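You operate a simulated robot arm through the tools that you are given. There is no shell and no other tool. Be economical: measure what you need, move in short steps, check, and stop when the job is done.

Carry out the task below with a simulated robot arm. There is one attempt and no reset: what you move stays moved.

TASK
Put one of the steel blocks from the top of the steel bench in the white bowl.
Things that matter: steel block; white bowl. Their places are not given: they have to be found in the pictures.

It is judged by the outcome, as a careful person would: the job done as asked, and still so three seconds after it is handed in. It fails if anything else is knocked over, pushed out of place, dropped, spilled or broken.

THE ROBOT
A 7-joint arm with a two-finger parallel gripper, fixed in place. Base frame: the origin is at the foot of the arm, x ahead of it, y to its left, z up; the work surface is at about z = 0. Lengths are in cm, angles in rad, forces in N, time in s.
With the tool pointing down near the work surface it reaches from about 22 to 58 cm from the base axis. Its first joint turns from -1.152 to 1.152 rad. Payload 2.5 kg.
Tool frame: the origin (TCP) lies between the finger pads and is the grasp point; the fingertips stand 2.3 cm ahead of it; z points along the fingers, y is the line along which they close. The gripper opens to 9.4 cm. The fingers are 3.8 cm wide and 1 cm thick; the gripper's body (5.4 by 9.6 cm) begins 3.9 cm behind the TCP.
Orientation is that of the tool frame in the base frame, as a unit quaternion [w, x, y, z]. With the fingers straight down and closing along the base's y, the tool's x points along the base's -x, its y along +y and its z along -z.

THE INTERFACE
- The arm moves only by the tool drive_tool. Its argument "rows" is a list that holds one entry, the list of rows, each a list of 7 numbers: the opening, from 0 (shut) to 1 (fully open), then the shift along the tool's x, y, z in units of 40 mm (1.0 is 40 mm), then the turn, a rotation vector about the tool's x, y, z in units of 4 degrees (1.0 is 4 degrees). In form: [[[gripper, dx, dy, dz, rx, ry, rz], ...]]. A call has 1 to 20 rows; each row shifts and turns the commanded pose from where the row before left it, along the tool's axes as they then stand. A call with a number of a shift or a turn outside -1 to 1 is refused whole. A row lasts 0.2 s, in which the tool goes at most 5 cm and 0.15 rad; a call with a longer step from one row to the next is refused whole, and so is a gripper value outside its range. A pose out of reach is approached as far as the arm can. The call stops where the force on the tool passes 40 N (or 10 N more than at its start, if that is more) or the arm is blocked; 0.2 s more then pass. The fingers move at their own pace (about 10.8 cm/s each) and stop on an object; they squeeze with about 28 N. The grip force told is the motor's: it shows also when the fingers shut on nothing. Time passes only in rows, and 0.2 s behind the last, so rows that do not move let the fingers close. It gives the time, the measured TCP pose, the force on the tool (base axes), the opening and the grip force at its end, in the units of the frame above (readings bear some noise), and new pictures: "views" is both (left out), scene, wrist or none.
- Cameras (640 x 400 px; columns grow to the right, rows downward): "scene" is fixed at [11.5, -40.32, 54.66]; the picture's right is [0.86, -0.51, 0.00], its down [-0.28, -0.47, -0.84] and it looks along [0.42, 0.72, -0.55] (base axes); focal length 332 px, centre (320, 200). "wrist" rides on the gripper at [-3.9, 0, -4.4] in the tool frame; the picture's right is [0.00, -1.00, 0.00], its down [0.97, 0.00, -0.24] and it looks along [0.24, 0.00, 0.97] (tool axes); focal length 218 px, centre (320, 200).
- locate(camera, pixels): for up to 12 pixels [column, row] of the newest picture of that camera ("zoom" is the newest enlarged one), the place [x, y, z] in the base frame of the surface seen there, good to about 0.2 cm. No time passes.
- enlarge(camera, box): a new picture of the part [left, top, right, bottom] of that camera's present view, enlarged. No time passes.
- hand_in(): hands the job in; it is judged then, once.

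Work in short steps. Measure before you move; look again where a grasp or a placing could have gone wrong, and mend it. You have 60 turns and 100 pictures in all, the two below and enlarged ones among them. Open the gripper and draw the arm clear of the work before you hand the job in, unless the task says otherwise; then end with one line.

The tools are called after ">>>" as a command line: name --argument value ..., lists and objects as JSON in quotes. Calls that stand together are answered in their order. drive_tool: Moves the arm, as the interface text tells. Its arguments: {"type":"object","properties":{"rows":{"type":"array"},"views":{"type":"string","enum":["both","scene","wrist","none"]}},"required":["rows"]} The other tools are called the same way: locate (camera, pixels) gives the place of the surface under pixels of a picture; enlarge (camera, box) takes an enlarged picture of a part of a camera's view; hand_in () hands the job in.

At the start:

```text
time_s: 0.0
tcp_pos: [31.66, 1.34, 32.57]
tcp_rot: [0.0, 0.0, 1.0, 0.0]
contact_force: [0.5, -0.3, -0.4]
gripper_width: 9.38
grasp_force: 0.0
```

scene: 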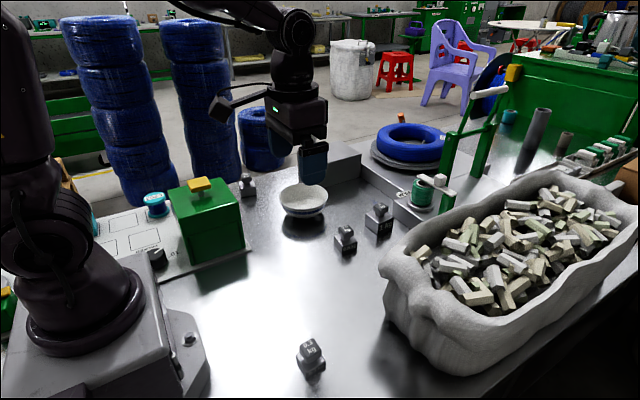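
wrist: 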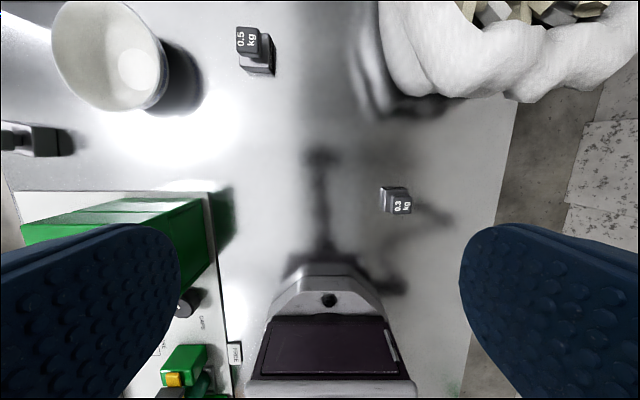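

The scene shows steel blocks near (311,357), (345,238), (379,217), (247,185), with the bowl at (303,200). I'll measure them and look closer.

>>> enlarge --camera "scene" --box '[220, 160, 420, 285]'

>>> locate --camera "scene" --pixels '[[310, 348], [312, 368], [345, 231], [345, 245], [379, 209], [379, 225], [247, 180], [303, 203], [281, 195], [326, 195], [303, 186], [303, 217]]'

>>> enlarge --camera "scene" --box '[260, 320, 360, 390]'

>>> locate --camera "wrist" --pixels '[[396, 200], [385, 190], [405, 207], [250, 40], [258, 65], [105, 55], [60, 50], [160, 60], [105, 5], [105, 110]]'

```text
3.20 times, centred on (320, 222) of scene
```

zoom: 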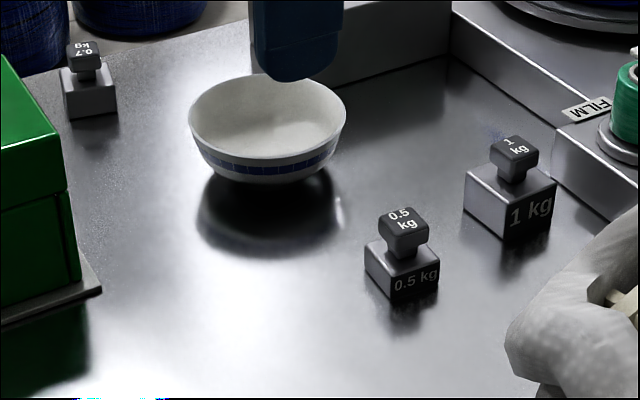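

```text
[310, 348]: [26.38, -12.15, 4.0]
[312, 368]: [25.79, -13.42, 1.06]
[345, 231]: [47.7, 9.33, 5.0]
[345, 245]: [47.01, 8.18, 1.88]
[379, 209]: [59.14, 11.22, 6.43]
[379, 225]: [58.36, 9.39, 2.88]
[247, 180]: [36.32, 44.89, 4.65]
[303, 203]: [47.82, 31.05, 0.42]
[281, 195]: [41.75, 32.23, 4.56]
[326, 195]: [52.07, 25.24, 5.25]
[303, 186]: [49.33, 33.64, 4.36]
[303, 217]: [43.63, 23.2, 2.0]
```

```text
5.71 times, centred on (310, 355) of scene
```

zoom: 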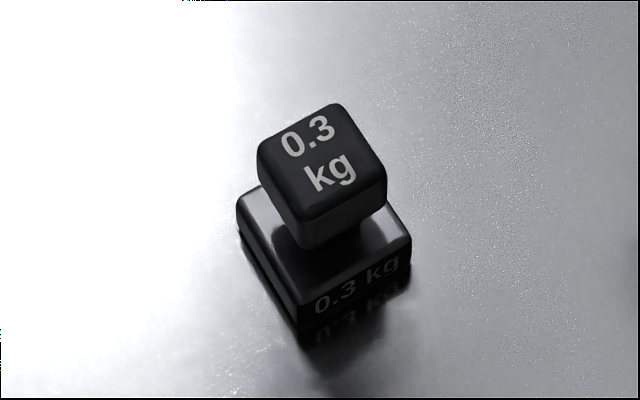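

```text
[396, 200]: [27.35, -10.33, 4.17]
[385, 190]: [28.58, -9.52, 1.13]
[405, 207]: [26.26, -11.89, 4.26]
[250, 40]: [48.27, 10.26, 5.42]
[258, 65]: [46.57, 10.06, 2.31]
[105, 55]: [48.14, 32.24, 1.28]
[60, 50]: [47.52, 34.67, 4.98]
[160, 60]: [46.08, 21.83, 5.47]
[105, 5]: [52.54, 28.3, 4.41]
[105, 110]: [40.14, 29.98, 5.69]
```

The 0.3 kg block stands free around (26.8, -11.2), with its knob top at z≈4.2. The bowl centre is about (46.5, 28.5) with the rim at z≈5.3. I'll move above the block and look again.

>>> drive_tool --rows '[[[1, 0.2, -0.52, 0.7, 0, 0, 0], [1, 0.2, -0.52, 0.7, 0, 0, 0], [1, 0.2, -0.52, 0.7, 0, 0, 0], [1, 0.2, -0.52, 0.7, 0, 0, 0], [1, 0.2, -0.52, 0.7, 0, 0, 0], [1, 0.2, -0.52, 0.7, 0, 0, 0], [1, 0, 0, 0, 0, 0, 0]]]'

```text
time_s: 1.6
tcp_pos: [26.74, -11.34, 15.9]
tcp_rot: [0.001, 0.0, 1.0, 0.0]
contact_force: [-0.5, -0.4, 0.2]
gripper_width: 9.4
grasp_force: 0.1
```

scene: 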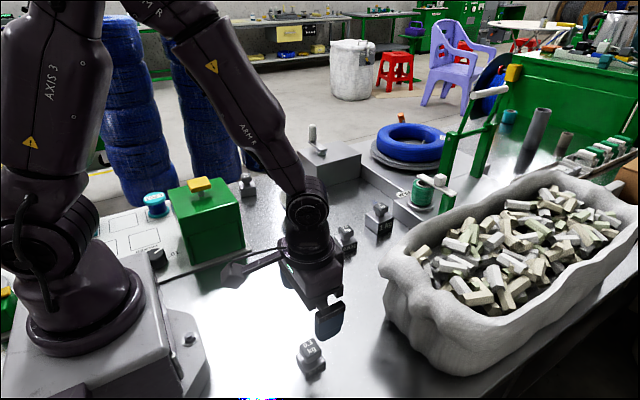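
wrist: 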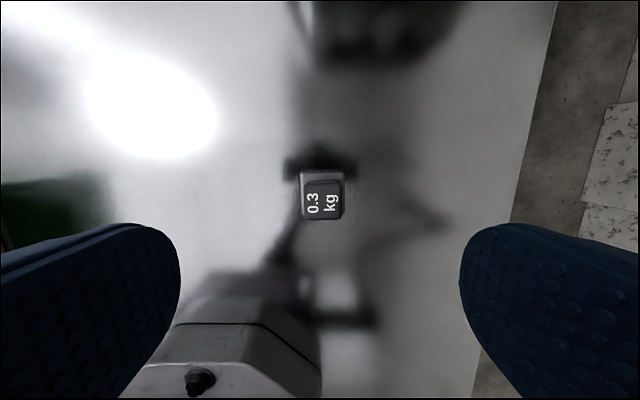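

The block is now at wrist (322,200). I'll measure its knob and base edges.

>>> locate --camera "wrist" --pixels '[[306, 200], [341, 200], [324, 184], [324, 217], [324, 200], [301, 180], [322, 175], [301, 200]]'

>>> enlarge --camera "wrist" --box '[280, 160, 364, 240]'

```text
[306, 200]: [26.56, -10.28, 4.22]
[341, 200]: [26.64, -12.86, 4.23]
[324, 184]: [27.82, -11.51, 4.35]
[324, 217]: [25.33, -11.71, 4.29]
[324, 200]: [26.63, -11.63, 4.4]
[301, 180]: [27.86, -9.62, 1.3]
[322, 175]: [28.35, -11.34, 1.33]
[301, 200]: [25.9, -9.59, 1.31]
```

```text
5.00 times, centred on (322, 200) of wrist
```

zoom: 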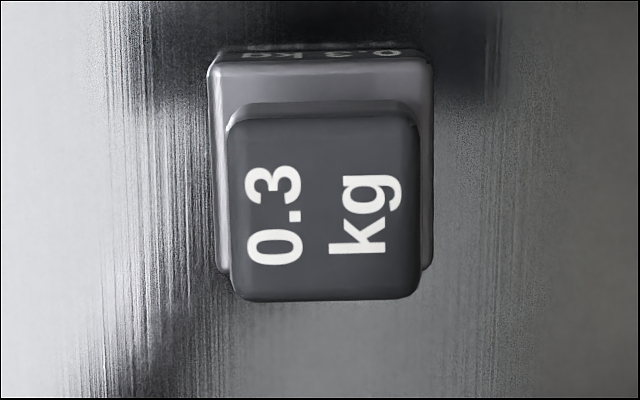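

The knob centre is (26.6, -11.55), 2.6 cm wide with its top at z 4.3, and the base top is at z 1.3. I'll descend to TCP z≈4.2 so the tips stay above the base.

>>> drive_tool --rows '[[[1, 0.03, -0.05, 0.5, 0, 0, 0], [1, 0, 0, 0.5, 0, 0, 0], [1, 0, 0, 0.5, 0, 0, 0], [1, 0, 0, 0.5, 0, 0, 0], [1, 0, 0, 0.5, 0, 0, 0], [1, 0, 0, 0.4, 0, 0, 0], [1, 0, 0, 0, 0, 0, 0]]]'

```text
time_s: 3.2
tcp_pos: [26.76, -11.45, 4.29]
tcp_rot: [-0.001, 0.0, 1.0, 0.0]
contact_force: [-0.2, -0.1, -0.4]
gripper_width: 9.43
grasp_force: 0.1
```

scene: 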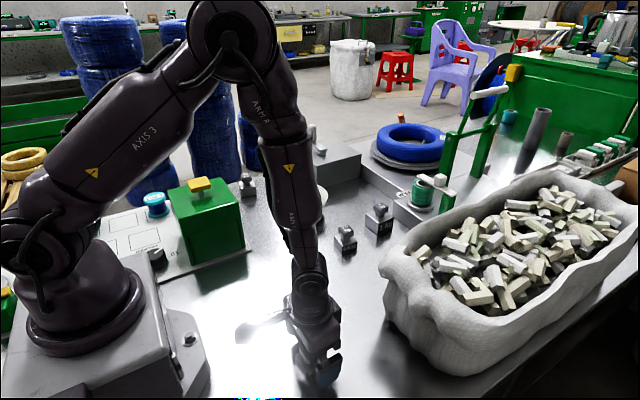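
wrist: 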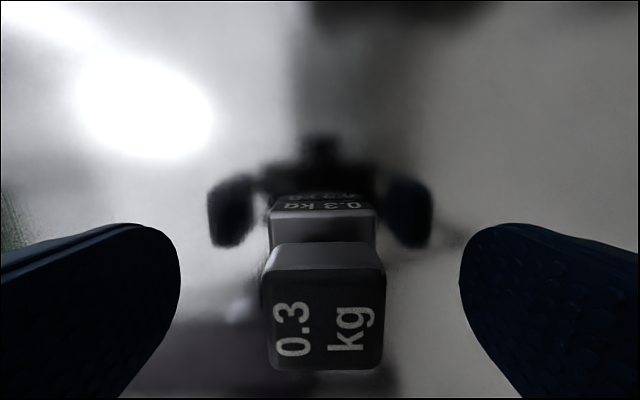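

The knob is between the fingers with no contact force, so I'll close the gripper and lift.

>>> drive_tool --rows '[[[0, 0.03, -0.03, 0, 0, 0, 0], [0, 0, 0, 0, 0, 0, 0], [0, 0, 0, 0, 0, 0, 0], [0, 0, 0, 0, 0, 0, 0], [0, 0, 0, -0.3, 0, 0, 0], [0, 0, 0, -0.5, 0, 0, 0], [0, 0, 0, -0.7, 0, 0, 0], [0, 0, 0, -0.7, 0, 0, 0], [0, 0, 0, -0.7, 0, 0, 0], [0, 0, 0, 0, 0, 0, 0]]]'

```text
time_s: 5.4
tcp_pos: [26.79, -11.56, 15.64]
tcp_rot: [0.001, 0.001, 1.0, 0.0]
contact_force: [0.6, -0.7, -3.5]
gripper_width: 2.97
grasp_force: 28.3
```

scene: 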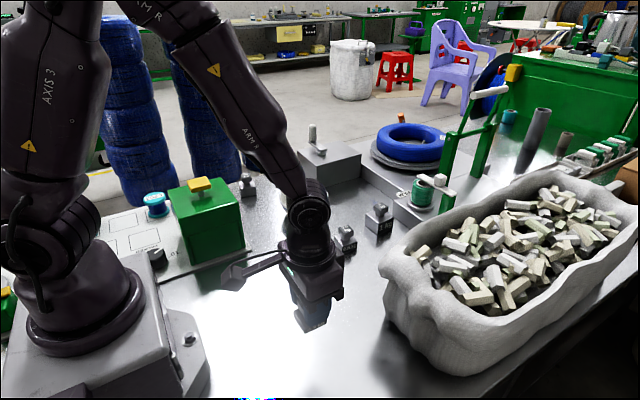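
wrist: 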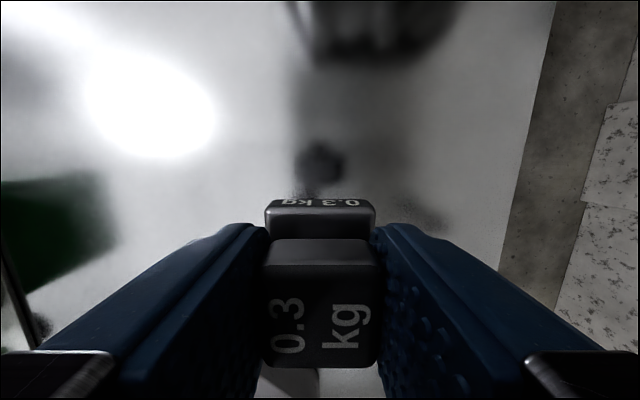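

It is held (grip 28 N, about 3.5 N load). I'll carry it high, going forward first and then left toward the bowl, and look before lowering.

>>> drive_tool --rows '[[[0, -0.7, 0, -0.3, 0, 0, 0], [0, -0.7, 0, -0.3, 0, 0, 0], [0, -0.7, 0, -0.3, 0, 0, 0], [0, -0.7, 0, -0.3, 0, 0, 0], [0, -0.7, 0.3, 0, 0, 0, 0], [0, 0, 0.7, 0, 0, 0, 0], [0, 0, 0.7, 0, 0, 0, 0], [0, 0, 0.7, 0, 0, 0, 0], [0, 0, 0.7, 0, 0, 0, 0], [0, 0, 0.7, 0, 0, 0, 0], [0, 0, 0.7, 0, 0, 0, 0], [0, 0, 0.7, 0, 0, 0, 0], [0, 0, 0.7, 0, 0, 0, 0], [0, 0, 0.7, 0, 0, 0, 0], [0, 0, 0.7, 0, 0, 0, 0], [0, 0, 0.6, 0, 0, 0, 0], [0, 0, 0, 0, 0, 0, 0]]]'

```text
time_s: 9.0
tcp_pos: [40.69, 20.24, 20.39]
tcp_rot: [0.0, 0.0, 1.0, 0.0]
contact_force: [-0.4, -1.6, -3.2]
gripper_width: 2.99
grasp_force: 28.2
```

scene: 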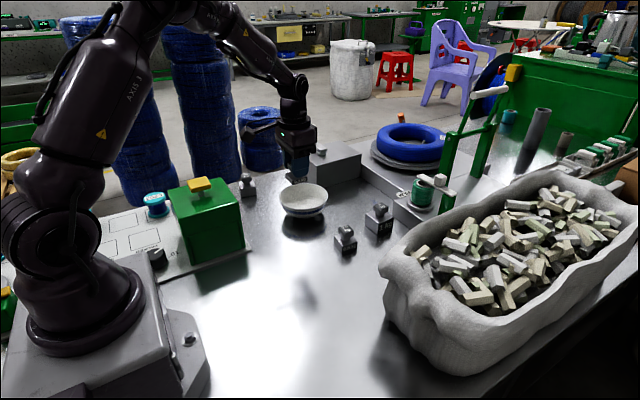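
wrist: 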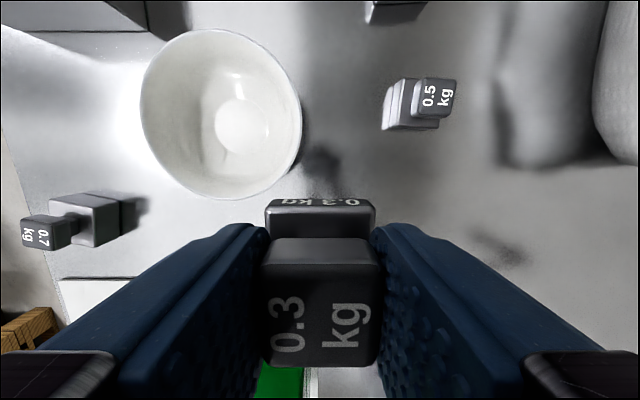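

The bowl is fully visible at wrist (220,115). I'll measure its rim and floor.

>>> locate --camera "wrist" --pixels '[[142, 105], [299, 115], [210, 31], [235, 196], [240, 127], [225, 127], [255, 127], [160, 55], [285, 175], [165, 170], [275, 60]]'

>>> locate --camera "scene" --pixels '[[303, 203], [282, 196], [326, 198], [300, 211], [300, 217]]'

```text
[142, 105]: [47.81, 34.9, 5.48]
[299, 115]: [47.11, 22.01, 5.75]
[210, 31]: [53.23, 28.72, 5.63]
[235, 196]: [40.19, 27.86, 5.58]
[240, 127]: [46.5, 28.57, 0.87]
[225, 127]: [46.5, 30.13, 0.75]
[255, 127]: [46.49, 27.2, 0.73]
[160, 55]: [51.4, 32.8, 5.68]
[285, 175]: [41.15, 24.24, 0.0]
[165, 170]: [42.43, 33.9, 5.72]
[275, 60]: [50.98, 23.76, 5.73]
```

```text
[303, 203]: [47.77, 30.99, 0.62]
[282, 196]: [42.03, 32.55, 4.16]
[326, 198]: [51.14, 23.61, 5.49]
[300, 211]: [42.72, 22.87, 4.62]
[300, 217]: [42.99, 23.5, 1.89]
```

Bowl centre is (46.6, 28.4), inner radius about 6.3, rim z 5.7, floor z 0.8. I'll move over the centre and lower to z≈11.

>>> drive_tool --rows '[[[0, -0.5, 0.7, 0, 0, 0, 0], [0, -0.5, 0.7, 0, 0, 0, 0], [0, -0.48, 0.64, 0, 0, 0, 0], [0, 0, 0, 0.6, 0, 0, 0], [0, 0, 0, 0.6, 0, 0, 0], [0, 0, 0, 0.6, 0, 0, 0], [0, 0, 0, 0.5, 0, 0, 0], [0, 0, 0, 0, 0, 0, 0]]]'

```text
time_s: 10.8
tcp_pos: [46.3, 28.21, 11.2]
tcp_rot: [0.0, 0.001, 1.0, 0.0]
contact_force: [0.6, 0.0, -3.9]
gripper_width: 2.99
grasp_force: 28.1
```

scene: 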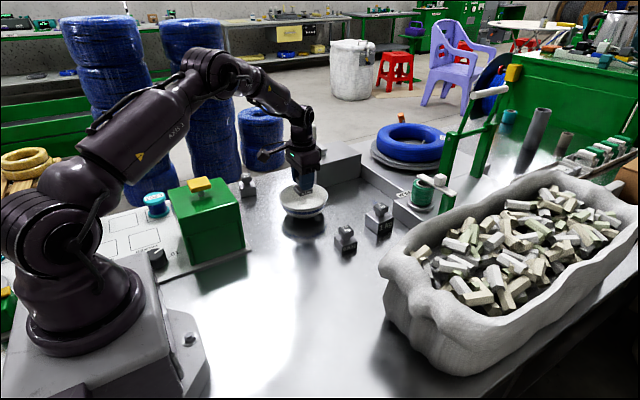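
wrist: 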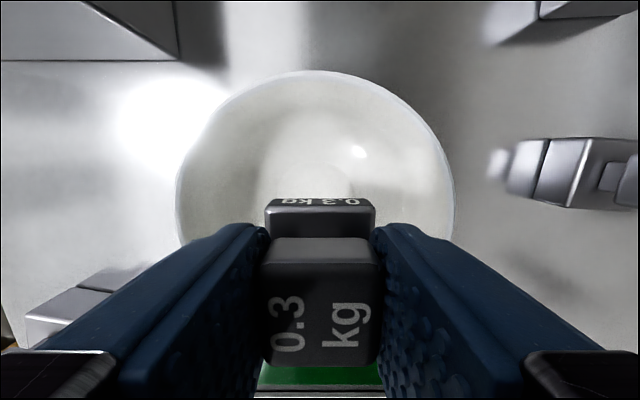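

It is centred over the bowl, so I'll lower slowly to TCP z≈5.9.

>>> drive_tool --rows '[[[0, -0.08, 0.04, 0.3, 0, 0, 0], [0, 0, 0, 0.3, 0, 0, 0], [0, 0, 0, 0.3, 0, 0, 0], [0, 0, 0, 0.2, 0, 0, 0], [0, 0, 0, 0.12, 0, 0, 0], [0, 0, 0, 0.08, 0, 0, 0], [0, 0, 0, 0, 0, 0, 0]]]'

```text
time_s: 12.4
tcp_pos: [46.85, 28.48, 5.99]
tcp_rot: [0.0, -0.001, 1.0, 0.0]
contact_force: [0.5, -0.8, -3.2]
gripper_width: 3.01
grasp_force: 27.9
```

scene: 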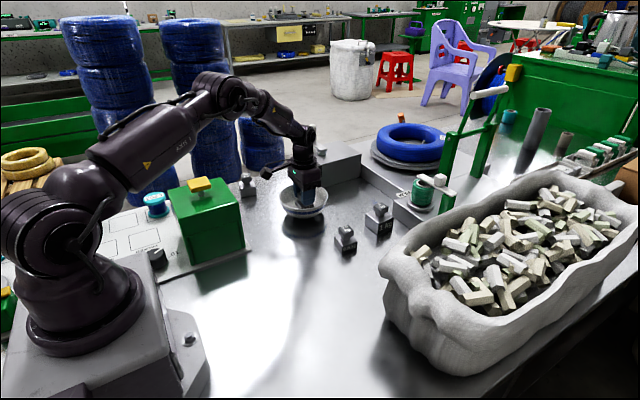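
wrist: 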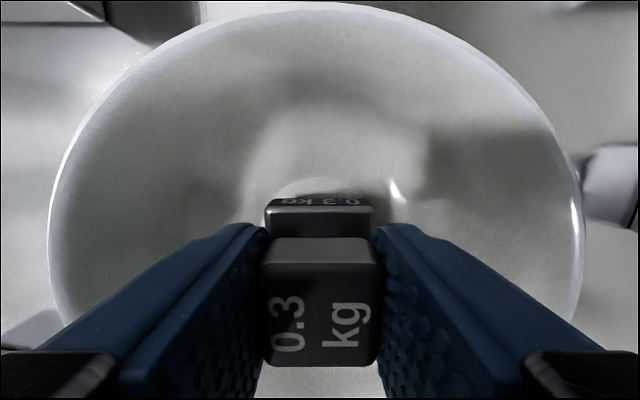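

There's no contact yet, so I'll lower a few more millimetres.

>>> drive_tool --rows '[[[0, 0.04, 0, 0.05, 0, 0, 0], [0, 0, 0, 0.05, 0, 0, 0], [0, 0, 0, 0.03, 0, 0, 0], [0, 0, 0, 0, 0, 0, 0]]]' --views "none"

```text
time_s: 13.4
tcp_pos: [46.56, 28.35, 5.4]
tcp_rot: [0.0, 0.0, 1.0, 0.0]
contact_force: [-1.0, 0.0, -2.8]
gripper_width: 2.96
grasp_force: 28.4
```

>>> drive_tool --rows '[[[0, 0, 0, 0.03, 0, 0, 0], [0, 0, 0, 0.03, 0, 0, 0], [0, 0, 0, 0, 0, 0, 0]]]' --views "none"

```text
time_s: 14.2
tcp_pos: [46.68, 28.24, 5.48]
tcp_rot: [0.0, 0.0, 1.0, -0.001]
contact_force: [0.9, 0.0, -3.7]
gripper_width: 2.99
grasp_force: 27.8
```

Still free. The gap to the floor is now a few millimetres at most, so I'll go 2 mm lower and then open slightly.

>>> drive_tool --rows '[[[0, 0, 0, 0.03, 0, 0, 0], [0, 0, 0, 0.03, 0, 0, 0], [0, 0, 0, 0, 0, 0, 0]]]' --views "wrist"

```text
time_s: 15.0
tcp_pos: [46.67, 28.52, 5.15]
tcp_rot: [0.0, 0.0, 1.0, 0.0]
contact_force: [-0.2, -0.3, -3.0]
gripper_width: 2.96
grasp_force: 27.9
```

wrist: 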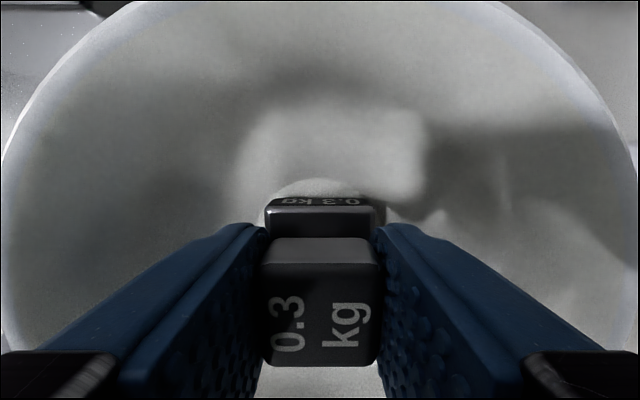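

The block's bottom is within a millimetre or so of the floor. I'll open part way and rise straight up.

>>> drive_tool --rows '[[[0.42, 0, 0, 0, 0, 0, 0], [0.45, 0, 0, 0, 0, 0, 0], [0.45, 0, 0, 0, 0, 0, 0], [0.45, 0, 0, -0.2, 0, 0, 0], [0.45, 0, 0, -0.4, 0, 0, 0], [0.45, 0, 0, -0.6, 0, 0, 0], [0.45, 0, 0, -0.8, 0, 0, 0], [0.45, 0, 0, -0.8, 0, 0, 0], [0.45, 0, 0, -0.8, 0, 0, 0], [0.45, 0, 0, 0, 0, 0, 0]]]'

```text
time_s: 17.2
tcp_pos: [46.72, 28.35, 19.51]
tcp_rot: [0.0, 0.0, 1.0, 0.001]
contact_force: [0.6, 0.1, 0.3]
gripper_width: 4.23
grasp_force: 0.0
```

scene: 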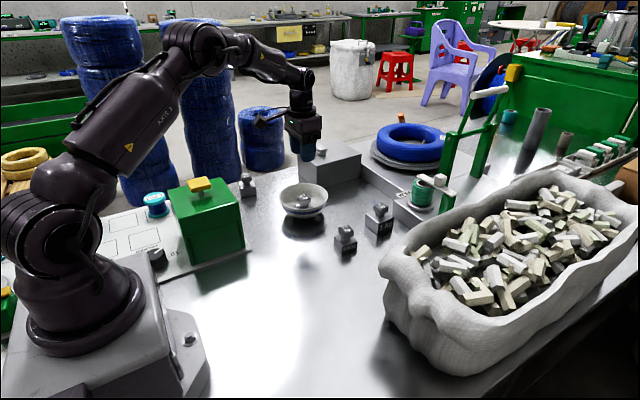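
wrist: 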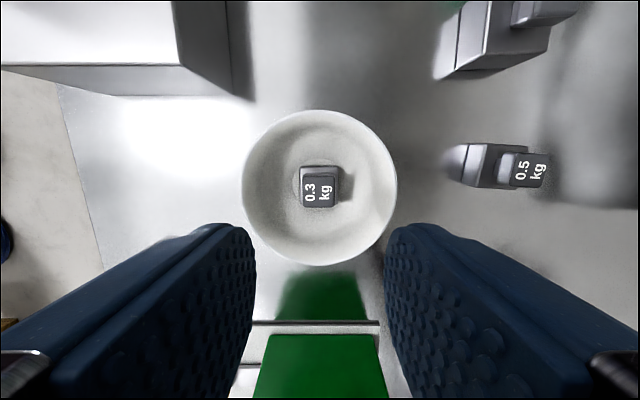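

The 0.3 kg block stands upright in the middle of the bowl (wrist 320,187), and the bowl and other items haven't moved. I'll open fully, draw clear upward and to the right, then hand in.

>>> drive_tool --rows '[[[1, 0, 0, -0.6, 0, 0, 0], [1, 0, -0.7, -0.3, 0, 0, 0], [1, 0.3, -0.8, 0, 0, 0, 0], [1, 0.3, -0.8, 0, 0, 0, 0], [1, 0.3, -0.8, 0, 0, 0, 0], [1, 0, -0.6, 0, 0, 0, 0], [1, 0, 0, 0, 0, 0, 0]]]' --views "scene"

```text
time_s: 18.8
tcp_pos: [42.94, 13.82, 22.98]
tcp_rot: [-0.001, -0.001, 1.0, 0.0]
contact_force: [-0.5, 0.6, -0.9]
gripper_width: 9.4
grasp_force: 0.0
```

scene: 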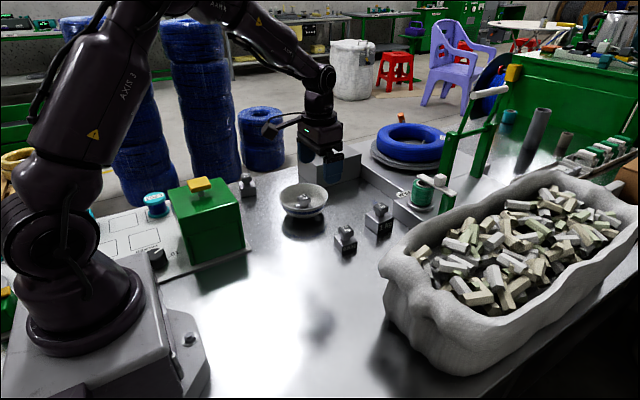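

>>> hand_in

```text
The job is handed in.
```

The 0.3 kg steel block now stands upright in the white bowl. Nothing else moved, and the gripper is open with the arm clear of the bowl.
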